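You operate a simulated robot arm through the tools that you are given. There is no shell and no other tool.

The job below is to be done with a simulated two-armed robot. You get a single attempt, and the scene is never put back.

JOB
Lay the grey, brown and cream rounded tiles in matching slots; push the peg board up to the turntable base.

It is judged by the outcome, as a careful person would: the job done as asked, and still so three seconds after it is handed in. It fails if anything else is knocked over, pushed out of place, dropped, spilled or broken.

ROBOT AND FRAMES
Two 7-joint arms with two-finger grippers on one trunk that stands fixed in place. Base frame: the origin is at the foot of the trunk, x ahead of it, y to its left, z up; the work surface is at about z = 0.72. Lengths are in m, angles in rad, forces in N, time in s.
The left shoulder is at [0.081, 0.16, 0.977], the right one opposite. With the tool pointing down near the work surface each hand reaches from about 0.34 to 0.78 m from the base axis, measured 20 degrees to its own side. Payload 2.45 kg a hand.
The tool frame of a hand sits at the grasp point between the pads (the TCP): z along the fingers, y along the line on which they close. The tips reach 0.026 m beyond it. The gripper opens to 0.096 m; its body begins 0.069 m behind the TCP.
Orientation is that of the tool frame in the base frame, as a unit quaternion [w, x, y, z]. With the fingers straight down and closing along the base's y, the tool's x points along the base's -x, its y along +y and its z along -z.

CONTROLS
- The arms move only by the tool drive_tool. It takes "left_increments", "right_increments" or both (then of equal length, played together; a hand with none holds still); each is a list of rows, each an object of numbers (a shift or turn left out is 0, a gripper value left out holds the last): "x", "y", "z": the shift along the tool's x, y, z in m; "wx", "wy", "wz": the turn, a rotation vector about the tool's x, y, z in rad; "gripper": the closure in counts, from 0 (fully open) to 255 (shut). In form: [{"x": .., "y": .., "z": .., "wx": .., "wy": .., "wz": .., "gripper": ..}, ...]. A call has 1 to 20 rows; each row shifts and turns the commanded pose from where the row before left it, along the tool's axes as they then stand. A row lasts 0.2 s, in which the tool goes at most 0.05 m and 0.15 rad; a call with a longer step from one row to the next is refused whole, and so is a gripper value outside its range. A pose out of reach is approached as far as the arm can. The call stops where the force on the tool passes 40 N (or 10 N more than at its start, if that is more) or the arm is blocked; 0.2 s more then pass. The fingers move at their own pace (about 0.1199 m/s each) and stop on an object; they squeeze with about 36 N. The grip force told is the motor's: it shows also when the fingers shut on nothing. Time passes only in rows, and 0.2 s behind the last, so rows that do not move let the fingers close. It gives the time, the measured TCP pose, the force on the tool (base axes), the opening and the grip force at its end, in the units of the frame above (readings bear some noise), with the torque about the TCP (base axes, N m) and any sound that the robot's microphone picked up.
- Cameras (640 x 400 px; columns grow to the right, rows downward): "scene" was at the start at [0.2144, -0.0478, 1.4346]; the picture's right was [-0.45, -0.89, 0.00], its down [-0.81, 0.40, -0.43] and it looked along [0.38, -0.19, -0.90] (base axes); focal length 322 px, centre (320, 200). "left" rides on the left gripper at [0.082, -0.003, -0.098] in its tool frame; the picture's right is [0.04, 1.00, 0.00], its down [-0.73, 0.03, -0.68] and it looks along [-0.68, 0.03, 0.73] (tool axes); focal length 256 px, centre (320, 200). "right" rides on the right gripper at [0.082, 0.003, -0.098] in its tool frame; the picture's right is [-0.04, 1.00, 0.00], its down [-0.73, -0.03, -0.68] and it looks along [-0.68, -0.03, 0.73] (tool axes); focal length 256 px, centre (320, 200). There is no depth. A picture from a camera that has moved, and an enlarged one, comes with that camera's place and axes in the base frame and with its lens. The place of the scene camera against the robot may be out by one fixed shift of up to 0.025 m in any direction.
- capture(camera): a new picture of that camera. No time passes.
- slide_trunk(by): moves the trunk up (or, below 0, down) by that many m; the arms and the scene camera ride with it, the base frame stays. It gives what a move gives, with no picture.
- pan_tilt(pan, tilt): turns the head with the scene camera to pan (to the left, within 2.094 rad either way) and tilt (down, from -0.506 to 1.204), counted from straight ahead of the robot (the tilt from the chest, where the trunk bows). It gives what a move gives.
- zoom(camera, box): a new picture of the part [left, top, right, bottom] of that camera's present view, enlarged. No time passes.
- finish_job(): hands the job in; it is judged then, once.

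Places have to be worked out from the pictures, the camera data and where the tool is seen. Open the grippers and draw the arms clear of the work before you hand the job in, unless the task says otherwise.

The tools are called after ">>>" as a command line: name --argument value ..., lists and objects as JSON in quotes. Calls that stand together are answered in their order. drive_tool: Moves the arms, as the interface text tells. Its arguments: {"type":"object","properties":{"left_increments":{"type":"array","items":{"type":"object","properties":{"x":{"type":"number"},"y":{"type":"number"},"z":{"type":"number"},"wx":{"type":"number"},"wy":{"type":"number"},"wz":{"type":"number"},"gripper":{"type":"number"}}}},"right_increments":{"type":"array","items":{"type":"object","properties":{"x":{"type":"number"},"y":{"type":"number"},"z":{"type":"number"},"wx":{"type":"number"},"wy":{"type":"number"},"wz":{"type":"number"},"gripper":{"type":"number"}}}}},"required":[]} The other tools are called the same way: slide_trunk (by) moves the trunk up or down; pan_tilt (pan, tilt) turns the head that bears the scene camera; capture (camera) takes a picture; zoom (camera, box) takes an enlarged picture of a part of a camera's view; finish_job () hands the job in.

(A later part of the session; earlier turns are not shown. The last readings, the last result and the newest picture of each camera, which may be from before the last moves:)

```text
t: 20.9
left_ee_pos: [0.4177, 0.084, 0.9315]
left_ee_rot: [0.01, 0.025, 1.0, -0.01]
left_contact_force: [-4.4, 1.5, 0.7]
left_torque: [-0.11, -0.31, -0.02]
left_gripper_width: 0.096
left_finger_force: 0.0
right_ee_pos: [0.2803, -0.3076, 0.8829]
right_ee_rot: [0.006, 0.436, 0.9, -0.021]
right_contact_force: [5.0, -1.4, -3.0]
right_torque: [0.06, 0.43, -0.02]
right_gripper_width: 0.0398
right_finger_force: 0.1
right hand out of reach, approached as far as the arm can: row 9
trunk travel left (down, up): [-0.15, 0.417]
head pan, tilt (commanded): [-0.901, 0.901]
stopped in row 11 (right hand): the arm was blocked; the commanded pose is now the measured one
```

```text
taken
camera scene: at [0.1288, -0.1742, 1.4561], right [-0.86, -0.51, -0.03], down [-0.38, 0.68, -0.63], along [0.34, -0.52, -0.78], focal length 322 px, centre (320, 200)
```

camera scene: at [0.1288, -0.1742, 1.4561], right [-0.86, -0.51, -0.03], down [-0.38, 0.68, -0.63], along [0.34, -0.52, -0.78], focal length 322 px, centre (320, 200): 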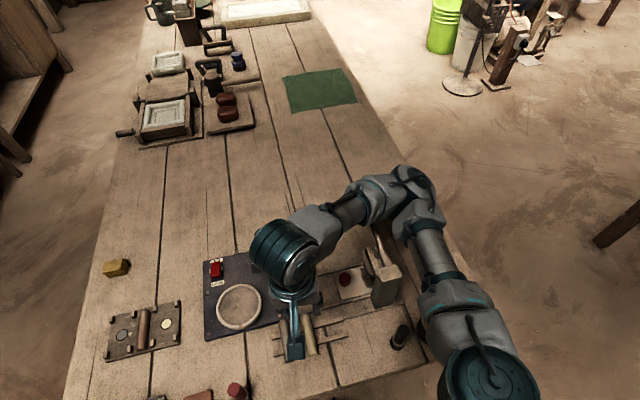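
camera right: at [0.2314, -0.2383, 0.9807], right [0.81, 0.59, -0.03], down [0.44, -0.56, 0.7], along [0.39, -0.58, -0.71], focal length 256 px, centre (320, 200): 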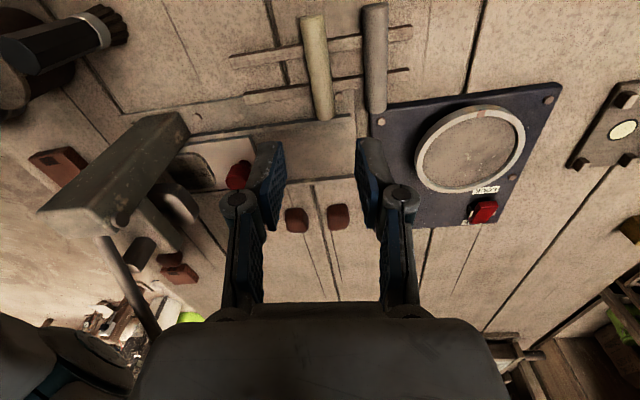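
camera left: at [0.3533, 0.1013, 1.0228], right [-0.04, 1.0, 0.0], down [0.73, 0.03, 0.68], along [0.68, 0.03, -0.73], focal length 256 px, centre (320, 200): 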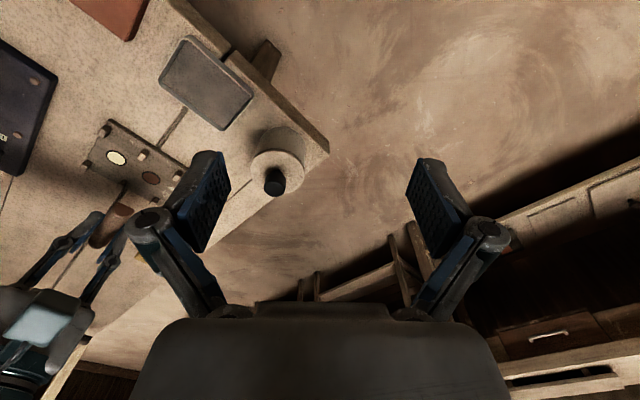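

The right arm was reported out of reach / blocked and the trunk seems to have leaned (the scene camera shifted). I pause one step to see how things settle before moving.

>>> drive_tool --right_increments '[{}, {}]'

>>> capture --camera "scene"

>>> capture --camera "left"

```text
t: 21.2
left_ee_pos: [0.4024, 0.2395, 0.9263]
left_ee_rot: [-0.004, -0.101, 0.995, 0.008]
left_contact_force: [4.4, 6.8, -2.0]
left_torque: [-0.57, 0.32, -0.08]
left_gripper_width: 0.0956
left_finger_force: 0.2
right_ee_pos: [0.374, -0.1787, 0.8685]
right_ee_rot: [-0.006, 0.32, 0.947, -0.012]
right_contact_force: [8.4, -3.4, -1.1]
right_torque: [0.28, 0.79, -0.08]
right_gripper_width: 0.0396
right_finger_force: 0.1
trunk travel left (down, up): [-0.15, 0.417]
head pan, tilt (commanded): [-0.901, 0.901]
stopped in row 1 (left hand): the arm was blocked; the commanded pose is now the measured one
```

```text
taken
camera scene: at [0.1409, -0.2827, 1.4439], right [-0.85, -0.53, -0.03], down [-0.42, 0.7, -0.58], along [0.33, -0.48, -0.81], focal length 322 px, centre (320, 200)
```

scene: 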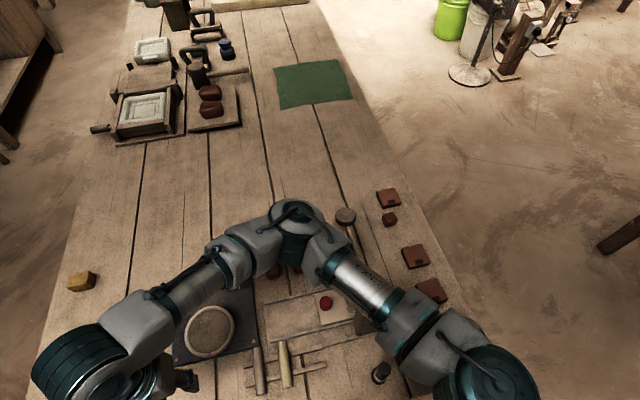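

```text
taken
camera left: at [0.3233, 0.2178, 1.0242], right [-0.24, 0.97, 0.02], down [0.72, 0.17, 0.67], along [0.65, 0.17, -0.74], focal length 256 px, centre (320, 200)
```

left: 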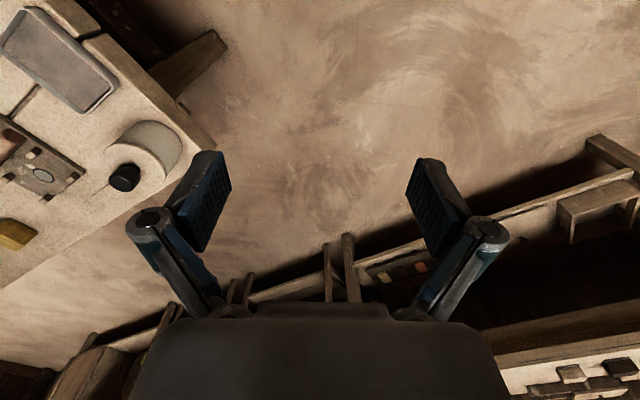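

The whole body is swaying after the blocked move. I hold both arms still for a moment and look again.

>>> drive_tool --right_increments '[{}, {}, {}]' --left_increments '[{}, {}, {}]'

>>> capture --camera "scene"

>>> capture --camera "right"

```text
t: 21.6
left_ee_pos: [0.4303, 0.5475, 0.8595]
left_ee_rot: [-0.002, -0.14, 0.988, -0.069]
left_contact_force: [-6.2, 5.6, -15.6]
left_torque: [-0.75, -0.51, 0.14]
left_gripper_width: 0.0957
left_finger_force: 0.2
right_ee_pos: [0.4135, 0.1235, 0.8751]
right_ee_rot: [0.037, 0.299, 0.949, -0.097]
right_contact_force: [-19.5, 5.8, -8.4]
right_torque: [-0.68, -1.78, 0.39]
right_gripper_width: 0.0398
right_finger_force: 0.1
trunk travel left (down, up): [-0.15, 0.417]
head pan, tilt (commanded): [-0.901, 0.901]
stopped in row 1 (left hand): the arm was blocked; the commanded pose is now the measured one
```

```text
taken
camera scene: at [0.1703, -0.0168, 1.4539], right [-0.75, -0.66, 0.02], down [-0.51, 0.57, -0.65], along [0.41, -0.5, -0.76], focal length 322 px, centre (320, 200)
```

scene: 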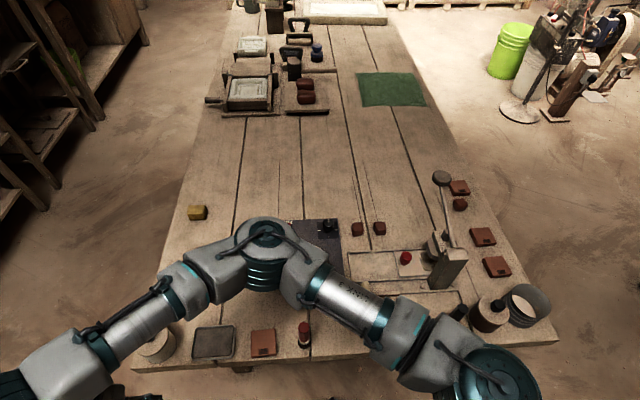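

```text
taken
camera right: at [0.3462, 0.1916, 0.9597], right [0.61, 0.78, -0.16], down [0.57, -0.29, 0.76], along [0.55, -0.55, -0.63], focal length 256 px, centre (320, 200)
```

right: 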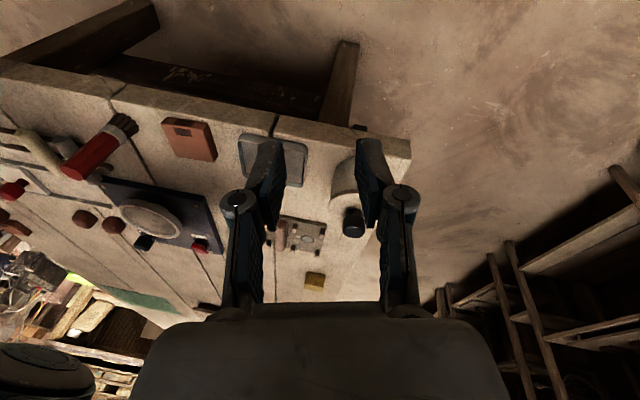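

Both hands are being swung sideways; the safest thing is gaining height. I raise the trunk 0.10 m with the arms riding along so nothing on the table can be touched while it settles.

>>> slide_trunk --by 0.1

>>> capture --camera "scene"

>>> capture --camera "right"

>>> capture --camera "left"

```text
t: 22.0
left_ee_pos: [0.4264, 0.4459, 0.9473]
left_ee_rot: [0.091, -0.01, 0.996, -0.023]
left_contact_force: [-5.8, 2.0, -1.7]
left_torque: [-0.27, -0.49, -0.02]
left_gripper_width: 0.096
left_finger_force: 0.0
right_ee_pos: [0.4127, 0.0913, 0.91]
right_ee_rot: [-0.024, 0.235, 0.972, 0.001]
right_contact_force: [-7.2, 3.5, 1.3]
right_torque: [-0.29, -0.6, 0.01]
right_gripper_width: 0.0394
right_finger_force: 0.0
trunk travel left (down, up): [-0.165, 0.402]
head pan, tilt (commanded): [-0.901, 0.901]
stopped: the arm was blocked; the commanded pose is now the measured one
```

```text
taken
camera scene: at [0.2107, 0.1793, 1.4842], right [-0.73, -0.67, 0.1], down [-0.52, 0.46, -0.72], along [0.43, -0.58, -0.69], focal length 322 px, centre (320, 200)
```

scene: 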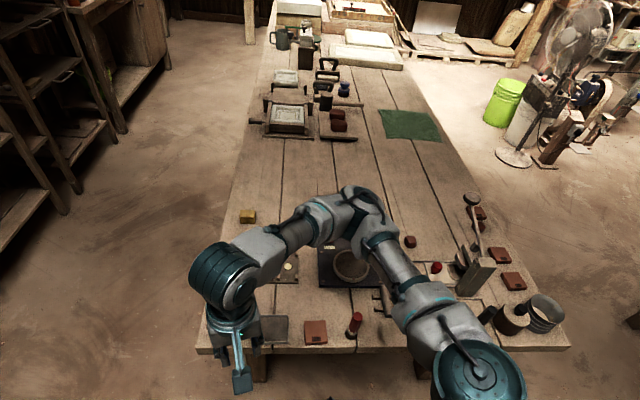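

```text
taken
camera right: at [0.3452, 0.1302, 1.0128], right [0.49, 0.87, -0.01], down [0.67, -0.37, 0.64], along [0.56, -0.32, -0.77], focal length 256 px, centre (320, 200)
```

right: 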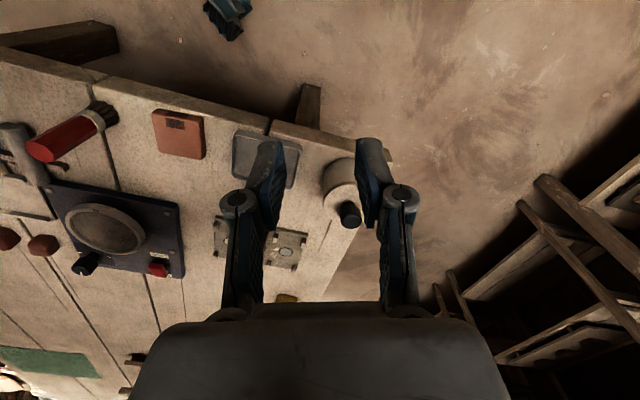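

```text
taken
camera left: at [0.3275, 0.4449, 1.0297], right [-0.05, 1.0, -0.05], down [0.6, 0.07, 0.8], along [0.8, 0.01, -0.6], focal length 256 px, centre (320, 200)
```

left: 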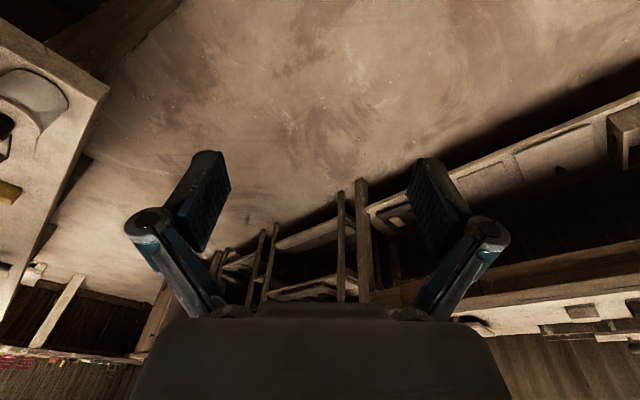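

The trunk is still swaying but hands are gaining height. I keep raising while it damps out.

>>> slide_trunk --by 0.08

>>> capture --camera "scene"

```text
t: 22.4
left_ee_pos: [0.4501, 0.1194, 0.9858]
left_ee_rot: [0.048, 0.08, 0.989, 0.113]
left_contact_force: [0.0, -8.0, -1.4]
left_torque: [0.61, 0.06, 0.03]
left_gripper_width: 0.0958
left_finger_force: 0.1
right_ee_pos: [0.3741, -0.2114, 0.8696]
right_ee_rot: [-0.1, 0.34, 0.929, 0.103]
right_contact_force: [5.6, -3.6, -2.2]
right_torque: [0.21, 0.55, 0.02]
right_gripper_width: 0.0393
right_finger_force: 0.2
trunk travel left (down, up): [-0.168, 0.398]
head pan, tilt (commanded): [-0.901, 0.901]
stopped: the arm was blocked; the commanded pose is now the measured one
```

```text
taken
camera scene: at [0.2992, -0.1576, 1.4658], right [-0.78, -0.62, 0.02], down [-0.52, 0.64, -0.56], along [0.34, -0.45, -0.83], focal length 322 px, centre (320, 200)
```

scene: 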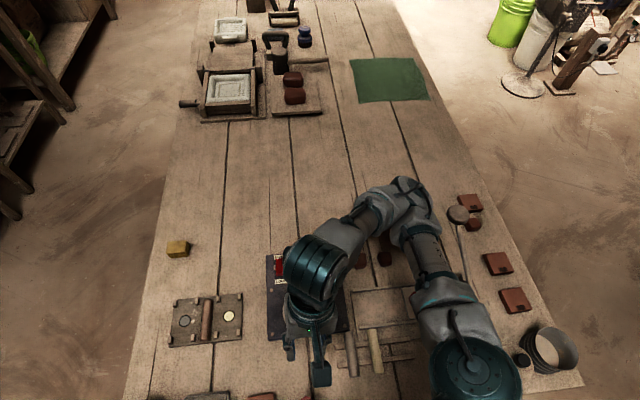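

Still oscillating; I continue to hold and let it die down.

>>> drive_tool --right_increments '[{}]' --left_increments '[{}]'

>>> capture --camera "scene"

```text
t: 22.7
left_ee_pos: [0.3369, 0.2045, 1.0147]
left_ee_rot: [0.107, 0.066, 0.986, 0.107]
left_contact_force: [-1.0, -3.1, 2.5]
left_torque: [0.22, -0.02, 0.09]
left_gripper_width: 0.0958
left_finger_force: 0.0
right_ee_pos: [0.291, -0.1266, 0.896]
right_ee_rot: [-0.008, 0.364, 0.929, 0.059]
right_contact_force: [2.6, -1.8, 1.5]
right_torque: [0.06, 0.16, 0.01]
right_gripper_width: 0.0397
right_finger_force: 0.0
trunk travel left (down, up): [-0.168, 0.398]
head pan, tilt (commanded): [-0.901, 0.901]
stopped in row 1 (left hand): the arm was blocked; the commanded pose is now the measured one
```

```text
taken
camera scene: at [0.1907, -0.2335, 1.4748], right [-0.84, -0.53, -0.07], down [-0.4, 0.71, -0.57], along [0.35, -0.46, -0.82], focal length 322 px, centre (320, 200)
```

scene: 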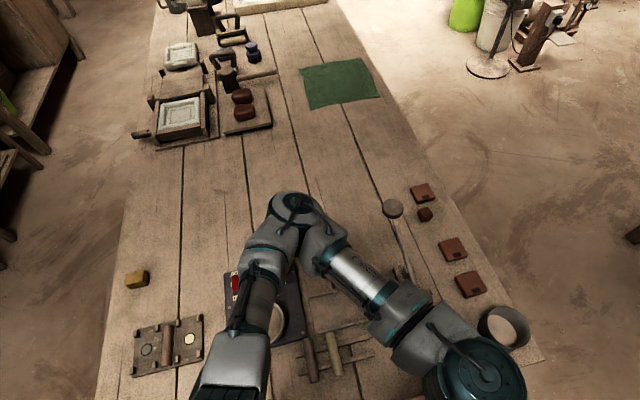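

The board and tiles look undisturbed so far. I keep holding.

>>> drive_tool --right_increments '[{}]' --left_increments '[{}]'

>>> capture --camera "right"

```text
t: 23.0
left_ee_pos: [0.2255, 0.4618, 0.942]
left_ee_rot: [0.056, -0.1, 0.991, -0.067]
left_contact_force: [-35.7, 26.1, 4.3]
left_torque: [-1.9, -2.83, 0.77]
left_gripper_width: 0.0959
left_finger_force: 0.1
right_ee_pos: [0.2393, 0.0951, 0.894]
right_ee_rot: [0.001, 0.311, 0.95, -0.016]
right_contact_force: [87.9, 32.5, -5.1]
right_torque: [-2.97, 7.61, -1.37]
right_gripper_width: 0.0397
right_finger_force: 0.0
trunk travel left (down, up): [-0.168, 0.398]
head pan, tilt (commanded): [-0.901, 0.901]
stopped in row 1 (left hand): the arm was blocked; the commanded pose is now the measured one
```

```text
taken
camera right: at [0.1755, 0.1491, 0.9908], right [0.62, 0.78, -0.03], down [0.58, -0.44, 0.69], along [0.53, -0.45, -0.73], focal length 256 px, centre (320, 200)
```

right: 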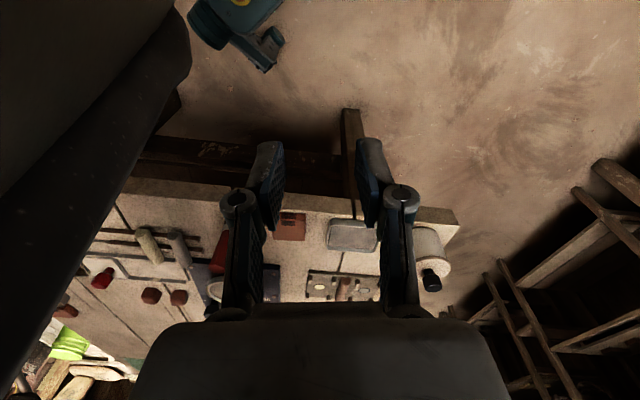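

The repeated re-commanding may be feeding the sway. I let time pass through a head command instead, which does not re-command the arms.

>>> pan_tilt --pan -0.6 --tilt 1.0

>>> capture --camera "scene"

```text
t: 23.8
left_ee_pos: [0.3139, 0.3264, 0.9741]
left_ee_rot: [0.062, -0.001, 0.997, 0.054]
left_contact_force: [1.2, -2.7, -0.1]
left_torque: [0.21, 0.17, 0.06]
left_gripper_width: 0.0961
left_finger_force: 0.2
right_ee_pos: [0.2871, -0.0076, 0.8796]
right_ee_rot: [-0.034, 0.288, 0.957, 0.016]
right_contact_force: [-0.1, -1.0, 0.0]
right_torque: [0.05, 0.05, -0.02]
right_gripper_width: 0.0395
right_finger_force: 0.0
trunk travel left (down, up): [-0.168, 0.398]
head pan, tilt (commanded): [-0.6, 1.0]
```

```text
taken
camera scene: at [0.2523, -0.1216, 1.4561], right [-0.58, -0.81, -0.02], down [-0.7, 0.52, -0.49], along [0.41, -0.28, -0.87], focal length 322 px, centre (320, 200)
```

scene: 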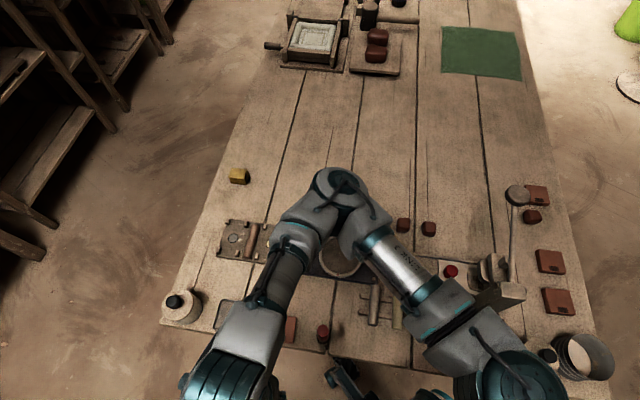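

That helped: forces are small now. I repeat with another small head move to let it settle fully.

>>> pan_tilt --pan -0.5 --tilt 1.05

>>> pan_tilt --pan -0.464 --tilt 1.1

>>> pan_tilt --pan -0.5 --tilt 1.1

>>> capture --camera "scene"

>>> capture --camera "right"

>>> capture --camera "left"

```text
t: 24.5
left_ee_pos: [0.2767, 0.2582, 0.998]
left_ee_rot: [0.085, -0.006, 0.991, 0.1]
left_contact_force: [1.6, 0.5, 2.2]
left_torque: [-0.08, 0.11, -0.11]
left_gripper_width: 0.096
left_finger_force: 0.0
right_ee_pos: [0.2668, -0.0824, 0.8892]
right_ee_rot: [-0.022, 0.28, 0.958, 0.05]
right_contact_force: [-0.8, -0.1, 0.5]
right_torque: [-0.06, 0.02, -0.03]
right_gripper_width: 0.0398
right_finger_force: 0.0
trunk travel left (down, up): [-0.168, 0.398]
head pan, tilt (commanded): [-0.499, 1.051]
```

```text
t: 25.1
left_ee_pos: [0.2611, 0.3565, 0.9647]
left_ee_rot: [0.073, 0.005, 0.996, 0.041]
left_contact_force: [-0.1, -0.1, -0.2]
left_torque: [-0.04, 0.1, -0.05]
left_gripper_width: 0.0961
left_finger_force: 0.1
right_ee_pos: [0.2303, 0.004, 0.8871]
right_ee_rot: [-0.014, 0.289, 0.957, 0.0]
right_contact_force: [1.5, 2.2, 1.1]
right_torque: [-0.14, 0.16, 0.06]
right_gripper_width: 0.0397
right_finger_force: 0.1
trunk travel left (down, up): [-0.168, 0.398]
head pan, tilt (commanded): [-0.464, 1.1]
```

```text
t: 25.8
left_ee_pos: [0.2708, 0.3937, 0.9639]
left_ee_rot: [0.068, -0.019, 0.997, 0.026]
left_contact_force: [-3.3, 1.7, 1.5]
left_torque: [-0.07, -0.33, 0.05]
left_gripper_width: 0.0957
left_finger_force: 0.1
right_ee_pos: [0.2552, 0.0485, 0.8881]
right_ee_rot: [-0.012, 0.292, 0.956, -0.001]
right_contact_force: [50.2, 34.3, 13.6]
right_torque: [-2.93, 6.6, -6.27]
right_gripper_width: 0.0396
right_finger_force: 0.0
trunk travel left (down, up): [-0.168, 0.398]
head pan, tilt (commanded): [-0.499, 1.1]
```

```text
taken
camera scene: at [0.2123, -0.0045, 1.4573], right [-0.48, -0.88, 0.02], down [-0.79, 0.42, -0.45], along [0.39, -0.23, -0.89], focal length 322 px, centre (320, 200)
```

scene: 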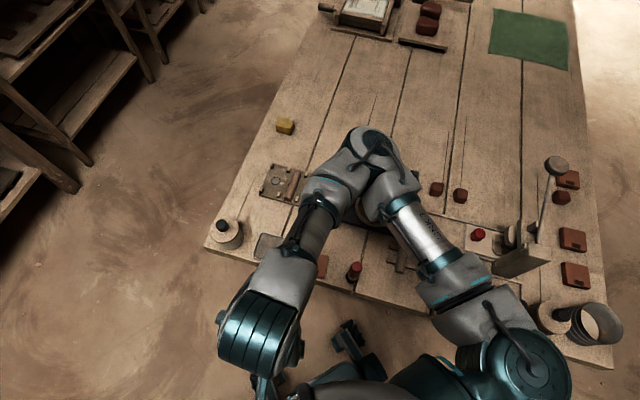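

```text
taken
camera right: at [0.191, 0.0966, 0.9896], right [0.59, 0.81, -0.01], down [0.61, -0.44, 0.66], along [0.53, -0.4, -0.75], focal length 256 px, centre (320, 200)
```

right: 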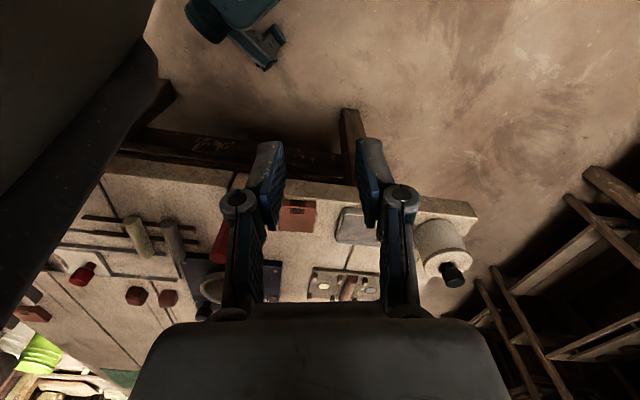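

```text
taken
camera left: at [0.1752, 0.3818, 1.0505], right [-0.08, 1.0, 0.04], down [0.63, 0.02, 0.77], along [0.77, 0.09, -0.63], focal length 256 px, centre (320, 200)
```

left: 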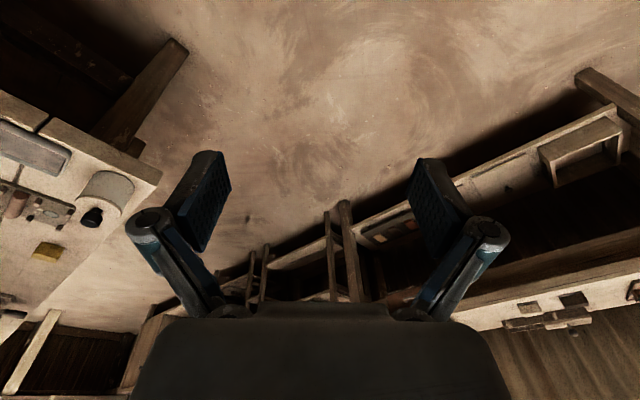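

The right hand is pressed against the robot's own trunk, which keeps the sway going. I draw it away, forward and to the right (along tool −x), at moderate speed.

>>> drive_tool --right_increments '[{"x": -0.03, "z": -0.004}, {"x": -0.03, "z": -0.004}, {"x": -0.03, "z": -0.004}, {"x": -0.03, "z": -0.004}, {"x": -0.03}, {"x": -0.02}, {}]'

>>> capture --camera "right"

```text
t: 26.1
left_ee_pos: [0.2564, 0.3153, 0.9764]
left_ee_rot: [0.064, -0.012, 0.997, 0.041]
left_contact_force: [2.9, 4.6, -0.6]
left_torque: [-0.42, 0.2, -0.04]
left_gripper_width: 0.0958
left_finger_force: 0.0
right_ee_pos: [0.2325, -0.0441, 0.8876]
right_ee_rot: [-0.017, 0.282, 0.959, 0.015]
right_contact_force: [2.7, 0.7, 1.2]
right_torque: [-0.1, 0.28, 0.0]
right_gripper_width: 0.0395
right_finger_force: 0.1
trunk travel left (down, up): [-0.168, 0.398]
head pan, tilt (commanded): [-0.499, 1.1]
stopped in row 1 (left hand): the arm was blocked; the commanded pose is now the measured one
```

```text
taken
camera right: at [0.1689, -0.0006, 0.9899], right [0.58, 0.82, 0.02], down [0.62, -0.45, 0.65], along [0.54, -0.36, -0.76], focal length 256 px, centre (320, 200)
```

right: 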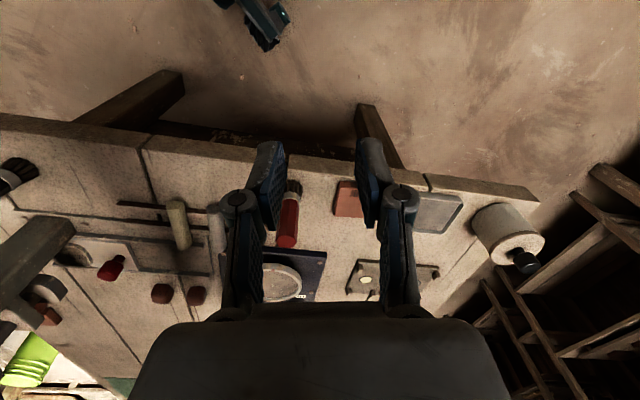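

The hand is off the trunk now. I let the sway damp out with small head moves.

>>> pan_tilt --pan -0.464 --tilt 1.1

>>> pan_tilt --pan -0.5 --tilt 1.1

>>> pan_tilt --pan -0.464 --tilt 1.1

>>> capture --camera "scene"

```text
t: 26.7
left_ee_pos: [0.2466, 0.3986, 0.9717]
left_ee_rot: [0.073, -0.027, 0.997, 0.02]
left_contact_force: [-1.1, -3.1, 0.3]
left_torque: [0.2, -0.1, 0.12]
left_gripper_width: 0.0958
left_finger_force: 0.1
right_ee_pos: [0.2385, 0.0409, 0.8956]
right_ee_rot: [-0.001, 0.284, 0.959, -0.007]
right_contact_force: [34.7, 15.5, -0.4]
right_torque: [-1.4, 2.98, -0.54]
right_gripper_width: 0.0395
right_finger_force: 0.0
trunk travel left (down, up): [-0.168, 0.398]
head pan, tilt (commanded): [-0.464, 1.1]
```

```text
t: 27.3
left_ee_pos: [0.2766, 0.286, 0.9928]
left_ee_rot: [0.064, -0.014, 0.995, 0.081]
left_contact_force: [0.2, 1.1, 0.0]
left_torque: [-0.09, 0.06, -0.05]
left_gripper_width: 0.0959
left_finger_force: 0.0
right_ee_pos: [0.2667, -0.0646, 0.8848]
right_ee_rot: [-0.029, 0.275, 0.96, 0.033]
right_contact_force: [1.6, 1.0, -1.0]
right_torque: [-0.06, 0.15, -0.01]
right_gripper_width: 0.0397
right_finger_force: 0.0
trunk travel left (down, up): [-0.168, 0.398]
head pan, tilt (commanded): [-0.499, 1.1]
```

```text
t: 27.9
left_ee_pos: [0.2649, 0.2729, 0.9977]
left_ee_rot: [0.07, -0.011, 0.995, 0.077]
left_contact_force: [1.2, 1.0, 1.3]
left_torque: [-0.14, 0.12, -0.03]
left_gripper_width: 0.096
left_finger_force: 0.1
right_ee_pos: [0.2515, -0.0826, 0.8886]
right_ee_rot: [-0.023, 0.273, 0.961, 0.035]
right_contact_force: [1.2, 0.8, -0.1]
right_torque: [-0.04, 0.13, -0.03]
right_gripper_width: 0.0395
right_finger_force: 0.2
trunk travel left (down, up): [-0.168, 0.398]
head pan, tilt (commanded): [-0.464, 1.1]
```

```text
taken
camera scene: at [0.1952, -0.0693, 1.4564], right [-0.45, -0.89, -0.01], down [-0.8, 0.4, -0.45], along [0.4, -0.2, -0.89], focal length 322 px, centre (320, 200)
```

scene: 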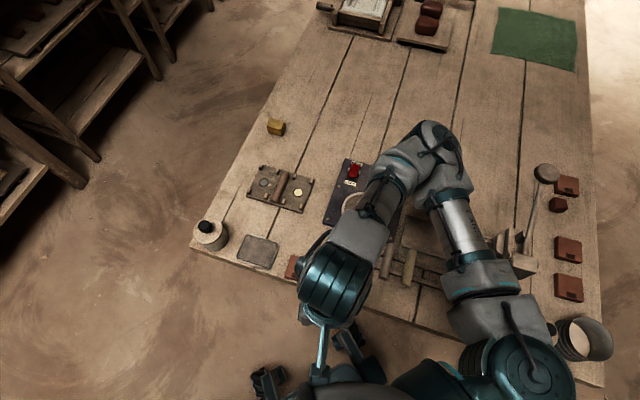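

The head is almost back at its nominal place. I wait a little longer to see whether the hands have stopped moving.

>>> pan_tilt --pan -0.5 --tilt 1.1

>>> pan_tilt --pan -0.464 --tilt 1.1

>>> pan_tilt --pan -0.5 --tilt 1.1

>>> capture --camera "scene"

>>> zoom --camera "scene" --box '[230, 150, 390, 250]'

```text
t: 28.6
left_ee_pos: [0.2726, 0.3691, 0.9697]
left_ee_rot: [0.061, -0.018, 0.998, 0.029]
left_contact_force: [-0.9, -1.5, -0.3]
left_torque: [0.11, -0.05, 0.05]
left_gripper_width: 0.096
left_finger_force: 0.0
right_ee_pos: [0.2547, 0.011, 0.8888]
right_ee_rot: [-0.019, 0.273, 0.962, -0.002]
right_contact_force: [-0.9, -0.3, 0.8]
right_torque: [0.06, -0.07, 0.0]
right_gripper_width: 0.0397
right_finger_force: 0.0
trunk travel left (down, up): [-0.168, 0.398]
head pan, tilt (commanded): [-0.499, 1.1]
```

```text
t: 29.2
left_ee_pos: [0.2593, 0.3472, 0.9819]
left_ee_rot: [0.074, -0.017, 0.996, 0.051]
left_contact_force: [-1.6, -1.6, 1.0]
left_torque: [0.09, -0.1, 0.02]
left_gripper_width: 0.0958
left_finger_force: 0.1
right_ee_pos: [0.2485, -0.01, 0.8916]
right_ee_rot: [-0.012, 0.275, 0.961, 0.012]
right_contact_force: [-1.0, 0.0, 0.6]
right_torque: [0.1, -0.15, 0.04]
right_gripper_width: 0.0394
right_finger_force: 0.0
trunk travel left (down, up): [-0.168, 0.398]
head pan, tilt (commanded): [-0.464, 1.1]
```

```text
t: 29.8
left_ee_pos: [0.2648, 0.2773, 0.9992]
left_ee_rot: [0.07, -0.012, 0.994, 0.08]
left_contact_force: [2.4, -0.5, 0.8]
left_torque: [0.04, 0.17, 0.0]
left_gripper_width: 0.096
left_finger_force: 0.1
right_ee_pos: [0.2538, -0.0735, 0.8886]
right_ee_rot: [-0.025, 0.274, 0.961, 0.038]
right_contact_force: [1.5, -1.0, 0.3]
right_torque: [0.02, 0.15, -0.02]
right_gripper_width: 0.0396
right_finger_force: 0.0
trunk travel left (down, up): [-0.168, 0.398]
head pan, tilt (commanded): [-0.499, 1.1]
```

```text
taken
camera scene: at [0.1966, -0.1196, 1.4546], right [-0.48, -0.88, -0.03], down [-0.78, 0.44, -0.43], along [0.39, -0.18, -0.9], focal length 322 px, centre (320, 200)
```

scene: 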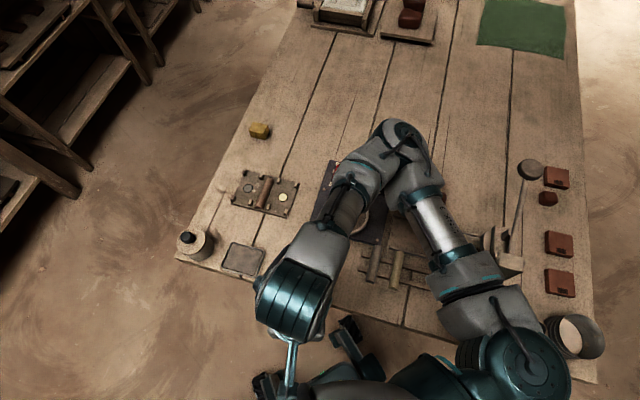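

```text
4.00 times, centred on (310, 200) of scene
camera zoom: at [0.1966, -0.1196, 1.4546], right [-0.48, -0.88, -0.03], down [-0.78, 0.44, -0.43], along [0.39, -0.18, -0.9], focal length 1288 px, centre (360, 200)
```

zoom: 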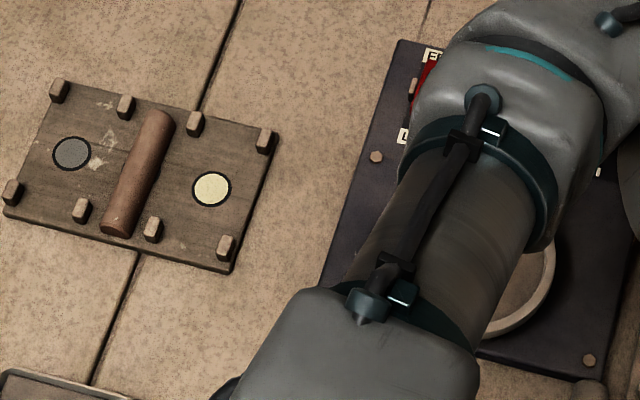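

Board and brown tile are intact. The sway is slowly decaying, so I wait longer.

>>> pan_tilt --pan -0.464 --tilt 1.124

>>> pan_tilt --pan -0.5 --tilt 1.1

>>> pan_tilt --pan -0.464 --tilt 1.124

>>> pan_tilt --pan -0.5 --tilt 1.1

>>> pan_tilt --pan -0.464 --tilt 1.124

>>> pan_tilt --pan -0.5 --tilt 1.1

>>> pan_tilt --pan -0.464 --tilt 1.124

>>> pan_tilt --pan -0.5 --tilt 1.1

```text
t: 30.4
left_ee_pos: [0.2615, 0.3097, 0.9891]
left_ee_rot: [0.07, -0.016, 0.996, 0.058]
left_contact_force: [0.7, 0.4, 1.6]
left_torque: [-0.06, -0.07, -0.06]
left_gripper_width: 0.0962
left_finger_force: 0.1
right_ee_pos: [0.2499, -0.0462, 0.8906]
right_ee_rot: [-0.018, 0.271, 0.962, 0.022]
right_contact_force: [-0.4, 0.2, 0.6]
right_torque: [-0.03, -0.03, 0.02]
right_gripper_width: 0.0397
right_finger_force: 0.1
trunk travel left (down, up): [-0.168, 0.398]
head pan, tilt (commanded): [-0.464, 1.124]
```

```text
t: 31.0
left_ee_pos: [0.2655, 0.362, 0.9754]
left_ee_rot: [0.067, -0.019, 0.997, 0.036]
left_contact_force: [-2.1, 0.2, -0.3]
left_torque: [-0.08, -0.12, 0.02]
left_gripper_width: 0.0959
left_finger_force: 0.0
right_ee_pos: [0.2502, 0.0043, 0.8913]
right_ee_rot: [-0.013, 0.271, 0.962, 0.003]
right_contact_force: [0.0, 1.3, 1.2]
right_torque: [-0.09, 0.0, 0.01]
right_gripper_width: 0.0395
right_finger_force: 0.1
trunk travel left (down, up): [-0.168, 0.398]
head pan, tilt (commanded): [-0.499, 1.1]
```

```text
t: 31.7
left_ee_pos: [0.2629, 0.3361, 0.9849]
left_ee_rot: [0.071, -0.017, 0.996, 0.054]
left_contact_force: [-0.5, 0.2, -0.6]
left_torque: [0.02, -0.07, -0.01]
left_gripper_width: 0.0959
left_finger_force: 0.1
right_ee_pos: [0.2498, -0.0191, 0.89]
right_ee_rot: [-0.017, 0.273, 0.962, 0.016]
right_contact_force: [-0.1, 1.3, 0.4]
right_torque: [0.0, -0.06, 0.01]
right_gripper_width: 0.0394
right_finger_force: 0.1
trunk travel left (down, up): [-0.168, 0.398]
head pan, tilt (commanded): [-0.464, 1.124]
```

```text
t: 32.3
left_ee_pos: [0.2649, 0.2881, 0.9948]
left_ee_rot: [0.072, -0.012, 0.995, 0.074]
left_contact_force: [1.3, 0.5, -0.1]
left_torque: [0.01, 0.08, -0.06]
left_gripper_width: 0.0959
left_finger_force: 0.2
right_ee_pos: [0.2524, -0.0634, 0.8888]
right_ee_rot: [-0.024, 0.272, 0.961, 0.034]
right_contact_force: [0.4, 0.8, -0.9]
right_torque: [0.02, 0.05, 0.0]
right_gripper_width: 0.0401
right_finger_force: 0.1
trunk travel left (down, up): [-0.168, 0.398]
head pan, tilt (commanded): [-0.499, 1.1]
```

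```text
t: 32.9
left_ee_pos: [0.2652, 0.3067, 0.9901]
left_ee_rot: [0.069, -0.014, 0.996, 0.062]
left_contact_force: [-0.2, 0.4, 0.7]
left_torque: [-0.01, 0.05, -0.03]
left_gripper_width: 0.0961
left_finger_force: 0.0
right_ee_pos: [0.2514, -0.0504, 0.8895]
right_ee_rot: [-0.02, 0.273, 0.962, 0.024]
right_contact_force: [0.7, 0.2, -0.1]
right_torque: [0.02, 0.07, 0.02]
right_gripper_width: 0.0397
right_finger_force: 0.0
trunk travel left (down, up): [-0.168, 0.398]
head pan, tilt (commanded): [-0.464, 1.124]
```

```text
t: 33.5
left_ee_pos: [0.2647, 0.3521, 0.9772]
left_ee_rot: [0.068, -0.02, 0.997, 0.041]
left_contact_force: [-0.6, 0.2, -0.5]
left_torque: [-0.01, -0.06, 0.04]
left_gripper_width: 0.096
left_finger_force: 0.0
right_ee_pos: [0.2509, -0.0064, 0.8912]
right_ee_rot: [-0.017, 0.272, 0.962, 0.006]
right_contact_force: [-1.4, -0.1, 1.1]
right_torque: [0.0, -0.09, -0.01]
right_gripper_width: 0.0396
right_finger_force: 0.1
trunk travel left (down, up): [-0.168, 0.398]
head pan, tilt (commanded): [-0.499, 1.1]
```

```text
t: 34.1
left_ee_pos: [0.2631, 0.3433, 0.9815]
left_ee_rot: [0.069, -0.019, 0.996, 0.049]
left_contact_force: [-0.1, -0.7, -0.3]
left_torque: [0.03, -0.04, 0.04]
left_gripper_width: 0.096
left_finger_force: 0.0
right_ee_pos: [0.25, -0.0114, 0.89]
right_ee_rot: [-0.017, 0.272, 0.962, 0.012]
right_contact_force: [-0.6, 0.1, 0.1]
right_torque: [0.05, -0.05, -0.01]
right_gripper_width: 0.0396
right_finger_force: 0.2
trunk travel left (down, up): [-0.168, 0.398]
head pan, tilt (commanded): [-0.464, 1.124]
```

```text
t: 34.8
left_ee_pos: [0.2637, 0.2982, 0.9948]
left_ee_rot: [0.07, -0.012, 0.995, 0.07]
left_contact_force: [0.3, 0.4, 0.3]
left_torque: [0.02, 0.03, -0.01]
left_gripper_width: 0.0959
left_finger_force: 0.1
right_ee_pos: [0.2511, -0.0542, 0.8882]
right_ee_rot: [-0.022, 0.274, 0.961, 0.031]
right_contact_force: [0.0, 0.5, -0.3]
right_torque: [-0.06, 0.03, 0.02]
right_gripper_width: 0.0397
right_finger_force: 0.0
trunk travel left (down, up): [-0.168, 0.398]
head pan, tilt (commanded): [-0.499, 1.1]
```

The sway is decaying (now ±2.5 cm). I let more time pass, using larger head sweeps that take longer.

>>> pan_tilt --pan -0.5 --tilt 0.2

>>> pan_tilt --pan -0.5 --tilt 1.1

>>> pan_tilt --pan -0.5 --tilt 0.2

>>> pan_tilt --pan -0.5 --tilt 1.1

>>> pan_tilt --pan -0.5 --tilt 0.2

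>>> pan_tilt --pan -0.5 --tilt 1.1

>>> pan_tilt --pan -0.5 --tilt 0.2

>>> pan_tilt --pan -0.5 --tilt 1.1

```text
t: 36.0
left_ee_pos: [0.2647, 0.3482, 0.9791]
left_ee_rot: [0.067, -0.019, 0.997, 0.042]
left_contact_force: [-1.2, -0.3, 0.2]
left_torque: [-0.04, -0.05, 0.03]
left_gripper_width: 0.096
left_finger_force: 0.1
right_ee_pos: [0.2512, -0.0092, 0.8904]
right_ee_rot: [-0.016, 0.272, 0.962, 0.007]
right_contact_force: [-0.3, -0.4, 0.9]
right_torque: [0.0, -0.08, 0.0]
right_gripper_width: 0.0395
right_finger_force: 0.1
trunk travel left (down, up): [-0.168, 0.398]
head pan, tilt (commanded): [-0.499, 0.201]
```

```text
t: 37.2
left_ee_pos: [0.2635, 0.2984, 0.994]
left_ee_rot: [0.071, -0.014, 0.995, 0.069]
left_contact_force: [0.7, -0.3, 0.4]
left_torque: [0.01, -0.01, -0.01]
left_gripper_width: 0.0963
left_finger_force: 0.2
right_ee_pos: [0.2499, -0.0554, 0.8889]
right_ee_rot: [-0.023, 0.273, 0.961, 0.03]
right_contact_force: [-0.8, 0.0, -0.1]
right_torque: [0.02, 0.0, -0.07]
right_gripper_width: 0.0395
right_finger_force: 0.0
trunk travel left (down, up): [-0.168, 0.398]
head pan, tilt (commanded): [-0.499, 1.1]
```

```text
t: 38.4
left_ee_pos: [0.2653, 0.3485, 0.9794]
left_ee_rot: [0.069, -0.018, 0.997, 0.044]
left_contact_force: [-0.8, -0.5, 0.1]
left_torque: [0.0, -0.04, 0.03]
left_gripper_width: 0.096
left_finger_force: 0.2
right_ee_pos: [0.2508, -0.0084, 0.8918]
right_ee_rot: [-0.016, 0.272, 0.962, 0.008]
right_contact_force: [0.2, -0.7, 0.7]
right_torque: [-0.01, -0.04, 0.0]
right_gripper_width: 0.0394
right_finger_force: 0.0
trunk travel left (down, up): [-0.168, 0.398]
head pan, tilt (commanded): [-0.499, 0.201]
```

```text
t: 39.6
left_ee_pos: [0.2638, 0.299, 0.9931]
left_ee_rot: [0.071, -0.013, 0.995, 0.068]
left_contact_force: [0.3, 1.1, 0.4]
left_torque: [-0.07, 0.08, -0.03]
left_gripper_width: 0.0962
left_finger_force: 0.0
right_ee_pos: [0.2509, -0.0533, 0.89]
right_ee_rot: [-0.023, 0.273, 0.961, 0.029]
right_contact_force: [0.4, 0.9, -0.2]
right_torque: [-0.07, 0.06, 0.02]
right_gripper_width: 0.0397
right_finger_force: 0.1
trunk travel left (down, up): [-0.168, 0.398]
head pan, tilt (commanded): [-0.499, 1.1]
```

```text
t: 40.8
left_ee_pos: [0.2657, 0.3458, 0.9804]
left_ee_rot: [0.07, -0.018, 0.996, 0.044]
left_contact_force: [-1.1, 0.8, -0.4]
left_torque: [-0.03, 0.02, 0.0]
left_gripper_width: 0.0959
left_finger_force: 0.1
right_ee_pos: [0.2505, -0.0104, 0.8907]
right_ee_rot: [-0.016, 0.272, 0.962, 0.009]
right_contact_force: [-0.4, -0.2, -0.1]
right_torque: [-0.03, -0.01, -0.02]
right_gripper_width: 0.0398
right_finger_force: 0.0
trunk travel left (down, up): [-0.168, 0.398]
head pan, tilt (commanded): [-0.499, 0.201]
```

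```text
t: 42.0
left_ee_pos: [0.2649, 0.3016, 0.9916]
left_ee_rot: [0.071, -0.013, 0.995, 0.066]
left_contact_force: [1.3, -0.3, 1.0]
left_torque: [-0.09, 0.1, -0.03]
left_gripper_width: 0.0959
left_finger_force: 0.1
right_ee_pos: [0.2512, -0.0521, 0.8888]
right_ee_rot: [-0.022, 0.274, 0.961, 0.027]
right_contact_force: [-0.5, 0.3, 0.0]
right_torque: [-0.02, 0.0, -0.02]
right_gripper_width: 0.0396
right_finger_force: 0.1
trunk travel left (down, up): [-0.168, 0.398]
head pan, tilt (commanded): [-0.499, 1.1]
```

```text
t: 43.2
left_ee_pos: [0.2642, 0.341, 0.9812]
left_ee_rot: [0.07, -0.018, 0.996, 0.047]
left_contact_force: [1.1, -0.6, -0.2]
left_torque: [-0.03, 0.11, 0.03]
left_gripper_width: 0.096
left_finger_force: 0.1
right_ee_pos: [0.2492, -0.015, 0.8913]
right_ee_rot: [-0.017, 0.271, 0.962, 0.012]
right_contact_force: [-1.1, -0.4, -0.6]
right_torque: [0.08, -0.04, -0.02]
right_gripper_width: 0.0395
right_finger_force: 0.0
trunk travel left (down, up): [-0.168, 0.398]
head pan, tilt (commanded): [-0.499, 0.201]
```

```text
t: 44.4
left_ee_pos: [0.2631, 0.3068, 0.9892]
left_ee_rot: [0.071, -0.013, 0.995, 0.065]
left_contact_force: [0.5, 1.3, 0.5]
left_torque: [-0.1, 0.09, -0.05]
left_gripper_width: 0.0961
left_finger_force: 0.1
right_ee_pos: [0.2511, -0.0481, 0.8893]
right_ee_rot: [-0.021, 0.273, 0.961, 0.025]
right_contact_force: [0.0, 0.2, 0.1]
right_torque: [-0.05, 0.02, -0.01]
right_gripper_width: 0.0396
right_finger_force: 0.0
trunk travel left (down, up): [-0.168, 0.398]
head pan, tilt (commanded): [-0.499, 1.1]
```

The sway period matches my head cycle, so I stop moving the head and instead hold the arms with empty rows.

>>> drive_tool --right_increments '[{}, {}, {}, {}, {}, {}, {}, {}, {}, {}, {}, {}, {}, {}, {}, {}, {}, {}, {}, {}]'

```text
t: 48.6
left_ee_pos: [0.2636, 0.3159, 0.9889]
left_ee_rot: [0.07, -0.015, 0.996, 0.059]
left_contact_force: [0.5, 0.3, -1.0]
left_torque: [0.02, 0.01, 0.01]
left_gripper_width: 0.0957
left_finger_force: 0.0
right_ee_pos: [0.2506, -0.039, 0.8905]
right_ee_rot: [-0.02, 0.273, 0.962, 0.022]
right_contact_force: [0.0, -0.9, -0.5]
right_torque: [0.02, 0.01, -0.01]
right_gripper_width: 0.0395
right_finger_force: 0.1
trunk travel left (down, up): [-0.168, 0.398]
head pan, tilt (commanded): [-0.499, 1.1]
```

That works (no stop). I hold another four seconds.

>>> drive_tool --right_increments '[{}, {}, {}, {}, {}, {}, {}, {}, {}, {}, {}, {}, {}, {}, {}, {}, {}, {}, {}, {}]'

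>>> drive_tool --right_increments '[{}, {}, {}]'

>>> drive_tool --right_increments '[{}, {}, {}]'

>>> capture --camera "scene"

>>> capture --camera "right"

>>> capture --camera "left"

```text
t: 52.8
left_ee_pos: [0.2616, 0.3222, 0.9842]
left_ee_rot: [0.073, -0.015, 0.996, 0.058]
left_contact_force: [-0.6, -0.6, 0.0]
left_torque: [0.0, -0.02, -0.02]
left_gripper_width: 0.096
left_finger_force: 0.0
right_ee_pos: [0.2506, -0.0319, 0.8901]
right_ee_rot: [-0.02, 0.273, 0.962, 0.018]
right_contact_force: [-0.1, -0.1, 0.6]
right_torque: [0.01, 0.01, 0.0]
right_gripper_width: 0.0394
right_finger_force: 0.0
trunk travel left (down, up): [-0.168, 0.398]
head pan, tilt (commanded): [-0.499, 1.1]
```

```text
t: 53.6
left_ee_pos: [0.2628, 0.3225, 0.984]
left_ee_rot: [0.073, -0.015, 0.996, 0.057]
left_contact_force: [-0.3, 0.1, 0.3]
left_torque: [0.02, 0.0, -0.01]
left_gripper_width: 0.0963
left_finger_force: 0.1
right_ee_pos: [0.2504, -0.0313, 0.891]
right_ee_rot: [-0.02, 0.273, 0.962, 0.019]
right_contact_force: [-0.2, 0.3, -0.3]
right_torque: [0.01, -0.05, 0.01]
right_gripper_width: 0.0394
right_finger_force: 0.1
trunk travel left (down, up): [-0.168, 0.398]
head pan, tilt (commanded): [-0.499, 1.1]
```

```text
t: 54.4
left_ee_pos: [0.2618, 0.3221, 0.9849]
left_ee_rot: [0.073, -0.015, 0.996, 0.057]
left_contact_force: [-0.1, 0.2, -0.2]
left_torque: [-0.01, -0.03, 0.01]
left_gripper_width: 0.0963
left_finger_force: 0.0
right_ee_pos: [0.2504, -0.0325, 0.8894]
right_ee_rot: [-0.019, 0.272, 0.962, 0.018]
right_contact_force: [1.1, 0.2, -0.6]
right_torque: [0.01, 0.04, -0.01]
right_gripper_width: 0.0398
right_finger_force: 0.0
trunk travel left (down, up): [-0.168, 0.398]
head pan, tilt (commanded): [-0.499, 1.1]
```

```text
taken
camera scene: at [0.1936, -0.046, 1.4576], right [-0.48, -0.88, 0.0], down [-0.78, 0.43, -0.45], along [0.4, -0.22, -0.89], focal length 322 px, centre (320, 200)
```

scene: 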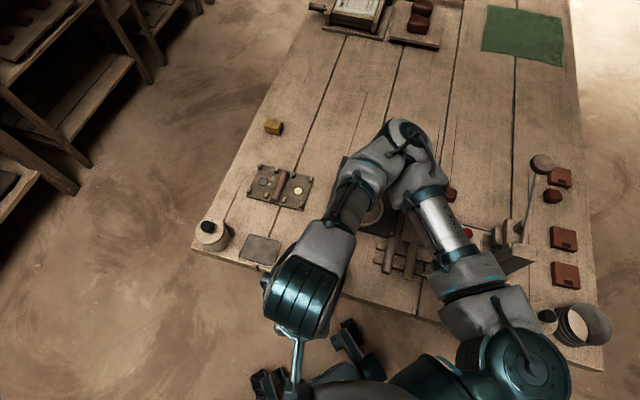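

```text
taken
camera right: at [0.1846, 0.0093, 0.9931], right [0.56, 0.83, 0.02], down [0.63, -0.44, 0.64], along [0.54, -0.34, -0.77], focal length 256 px, centre (320, 200)
```

right: 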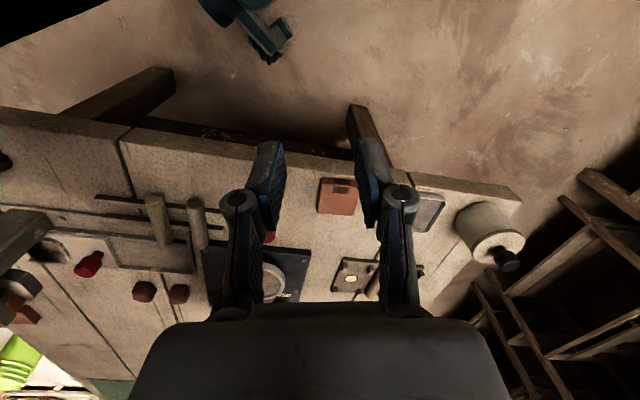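

```text
taken
camera left: at [0.167, 0.3057, 1.0685], right [-0.08, 0.99, 0.11], down [0.63, -0.03, 0.78], along [0.77, 0.13, -0.62], focal length 256 px, centre (320, 200)
```

left: 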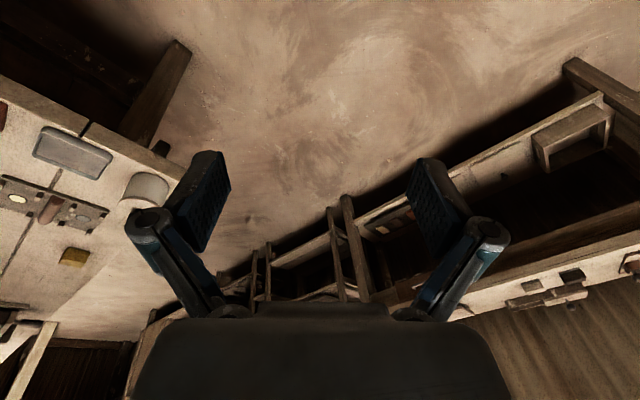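

Everything is steady again. The near tiles sit at the inner reach limit, so raising the trunk (shoulder higher) should bring them into reach. I raise it in a small step first to check stability.

>>> slide_trunk --by 0.04

>>> drive_tool --right_increments '[{}, {}, {}]'

```text
t: 55.2
left_ee_pos: [0.2619, 0.3227, 1.0224]
left_ee_rot: [0.072, -0.015, 0.996, 0.058]
left_contact_force: [0.1, -0.8, 0.7]
left_torque: [0.0, -0.01, -0.01]
left_gripper_width: 0.0959
left_finger_force: 0.1
right_ee_pos: [0.252, -0.0322, 0.9301]
right_ee_rot: [-0.02, 0.272, 0.962, 0.019]
right_contact_force: [0.5, -0.4, 0.8]
right_torque: [0.02, 0.04, -0.01]
right_gripper_width: 0.0395
right_finger_force: 0.0
trunk travel left (down, up): [-0.208, 0.358]
head pan, tilt (commanded): [-0.499, 1.1]
```

```text
t: 56.0
left_ee_pos: [0.262, 0.3233, 1.0225]
left_ee_rot: [0.072, -0.016, 0.996, 0.058]
left_contact_force: [-0.4, 0.1, -0.6]
left_torque: [-0.01, -0.03, 0.01]
left_gripper_width: 0.096
left_finger_force: 0.0
right_ee_pos: [0.2507, -0.0319, 0.9305]
right_ee_rot: [-0.02, 0.272, 0.962, 0.019]
right_contact_force: [-0.3, -0.3, -0.5]
right_torque: [-0.01, -0.01, 0.0]
right_gripper_width: 0.0397
right_finger_force: 0.1
trunk travel left (down, up): [-0.208, 0.358]
head pan, tilt (commanded): [-0.499, 1.1]
```

Stable. I raise the trunk another 0.10 m and then draw the right hand out to a comfortable place in front, in small steps.

>>> slide_trunk --by 0.1

>>> drive_tool --right_increments '[{}, {}, {}]'

>>> capture --camera "scene"

```text
t: 57.3
left_ee_pos: [0.2625, 0.3216, 1.1235]
left_ee_rot: [0.072, -0.015, 0.996, 0.058]
left_contact_force: [0.0, 0.2, -0.6]
left_torque: [0.02, -0.02, -0.01]
left_gripper_width: 0.0961
left_finger_force: 0.1
right_ee_pos: [0.2524, -0.0311, 1.0294]
right_ee_rot: [-0.019, 0.273, 0.962, 0.018]
right_contact_force: [-0.4, 0.4, 0.3]
right_torque: [-0.02, 0.02, 0.0]
right_gripper_width: 0.0395
right_finger_force: 0.0
trunk travel left (down, up): [-0.308, 0.258]
head pan, tilt (commanded): [-0.499, 1.1]
```

```text
t: 58.1
left_ee_pos: [0.2616, 0.323, 1.1235]
left_ee_rot: [0.071, -0.015, 0.996, 0.057]
left_contact_force: [-0.1, 0.1, 0.4]
left_torque: [0.0, -0.01, 0.01]
left_gripper_width: 0.096
left_finger_force: 0.1
right_ee_pos: [0.2511, -0.0313, 1.0308]
right_ee_rot: [-0.02, 0.273, 0.962, 0.019]
right_contact_force: [0.2, -0.5, 0.3]
right_torque: [0.0, -0.03, 0.03]
right_gripper_width: 0.0398
right_finger_force: 0.2
trunk travel left (down, up): [-0.308, 0.258]
head pan, tilt (commanded): [-0.499, 1.1]
```

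```text
taken
camera scene: at [0.0852, -0.0459, 1.6057], right [-0.48, -0.88, 0.0], down [-0.78, 0.43, -0.45], along [0.4, -0.22, -0.89], focal length 322 px, centre (320, 200)
```

scene: 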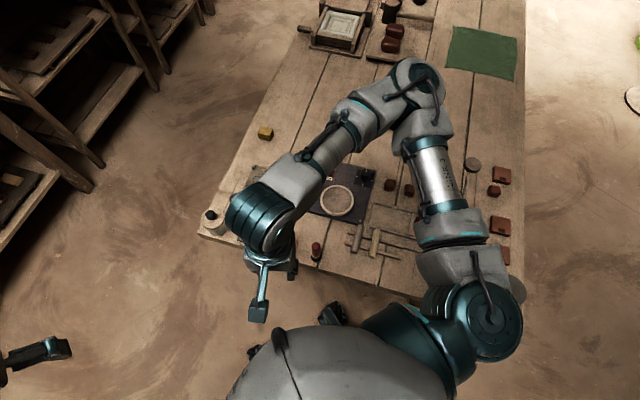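

The trunk rise also moved the shoulders back, so near points should be comfortable now. I straighten the right hand and draw it forward gently.

>>> drive_tool --right_increments '[{"x": -0.015, "y": 0.01}, {"x": -0.02, "y": 0.012}, {"x": -0.02, "y": 0.012}, {"x": -0.02, "y": 0.012}, {"x": -0.015, "y": 0.01}, {"wx": 0.005, "wy": -0.013, "wz": 0.06}, {"wx": 0.005, "wy": -0.013, "wz": 0.06}, {"wx": 0.005, "wy": -0.013, "wz": 0.06}, {"wx": 0.005, "wy": -0.013, "wz": 0.06}, {}]'

>>> capture --camera "scene"

```text
t: 60.3
left_ee_pos: [0.2632, 0.323, 1.1246]
left_ee_rot: [0.072, -0.015, 0.996, 0.057]
left_contact_force: [0.3, 0.7, 0.6]
left_torque: [0.03, -0.01, -0.02]
left_gripper_width: 0.0958
left_finger_force: 0.1
right_ee_pos: [0.3569, -0.0307, 1.0267]
right_ee_rot: [0.001, 0.386, 0.923, 0.0]
right_contact_force: [0.1, 0.3, -0.9]
right_torque: [0.03, 0.02, -0.01]
right_gripper_width: 0.0397
right_finger_force: 0.1
trunk travel left (down, up): [-0.308, 0.258]
head pan, tilt (commanded): [-0.499, 1.1]
```

```text
taken
camera scene: at [0.0858, -0.046, 1.6056], right [-0.48, -0.88, 0.0], down [-0.78, 0.43, -0.45], along [0.4, -0.22, -0.89], focal length 322 px, centre (320, 200)
```

scene: 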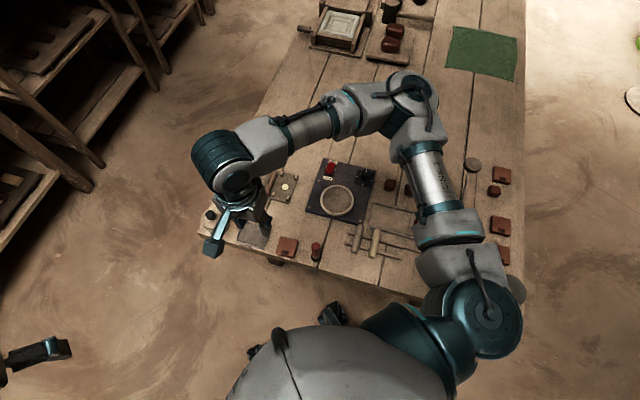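

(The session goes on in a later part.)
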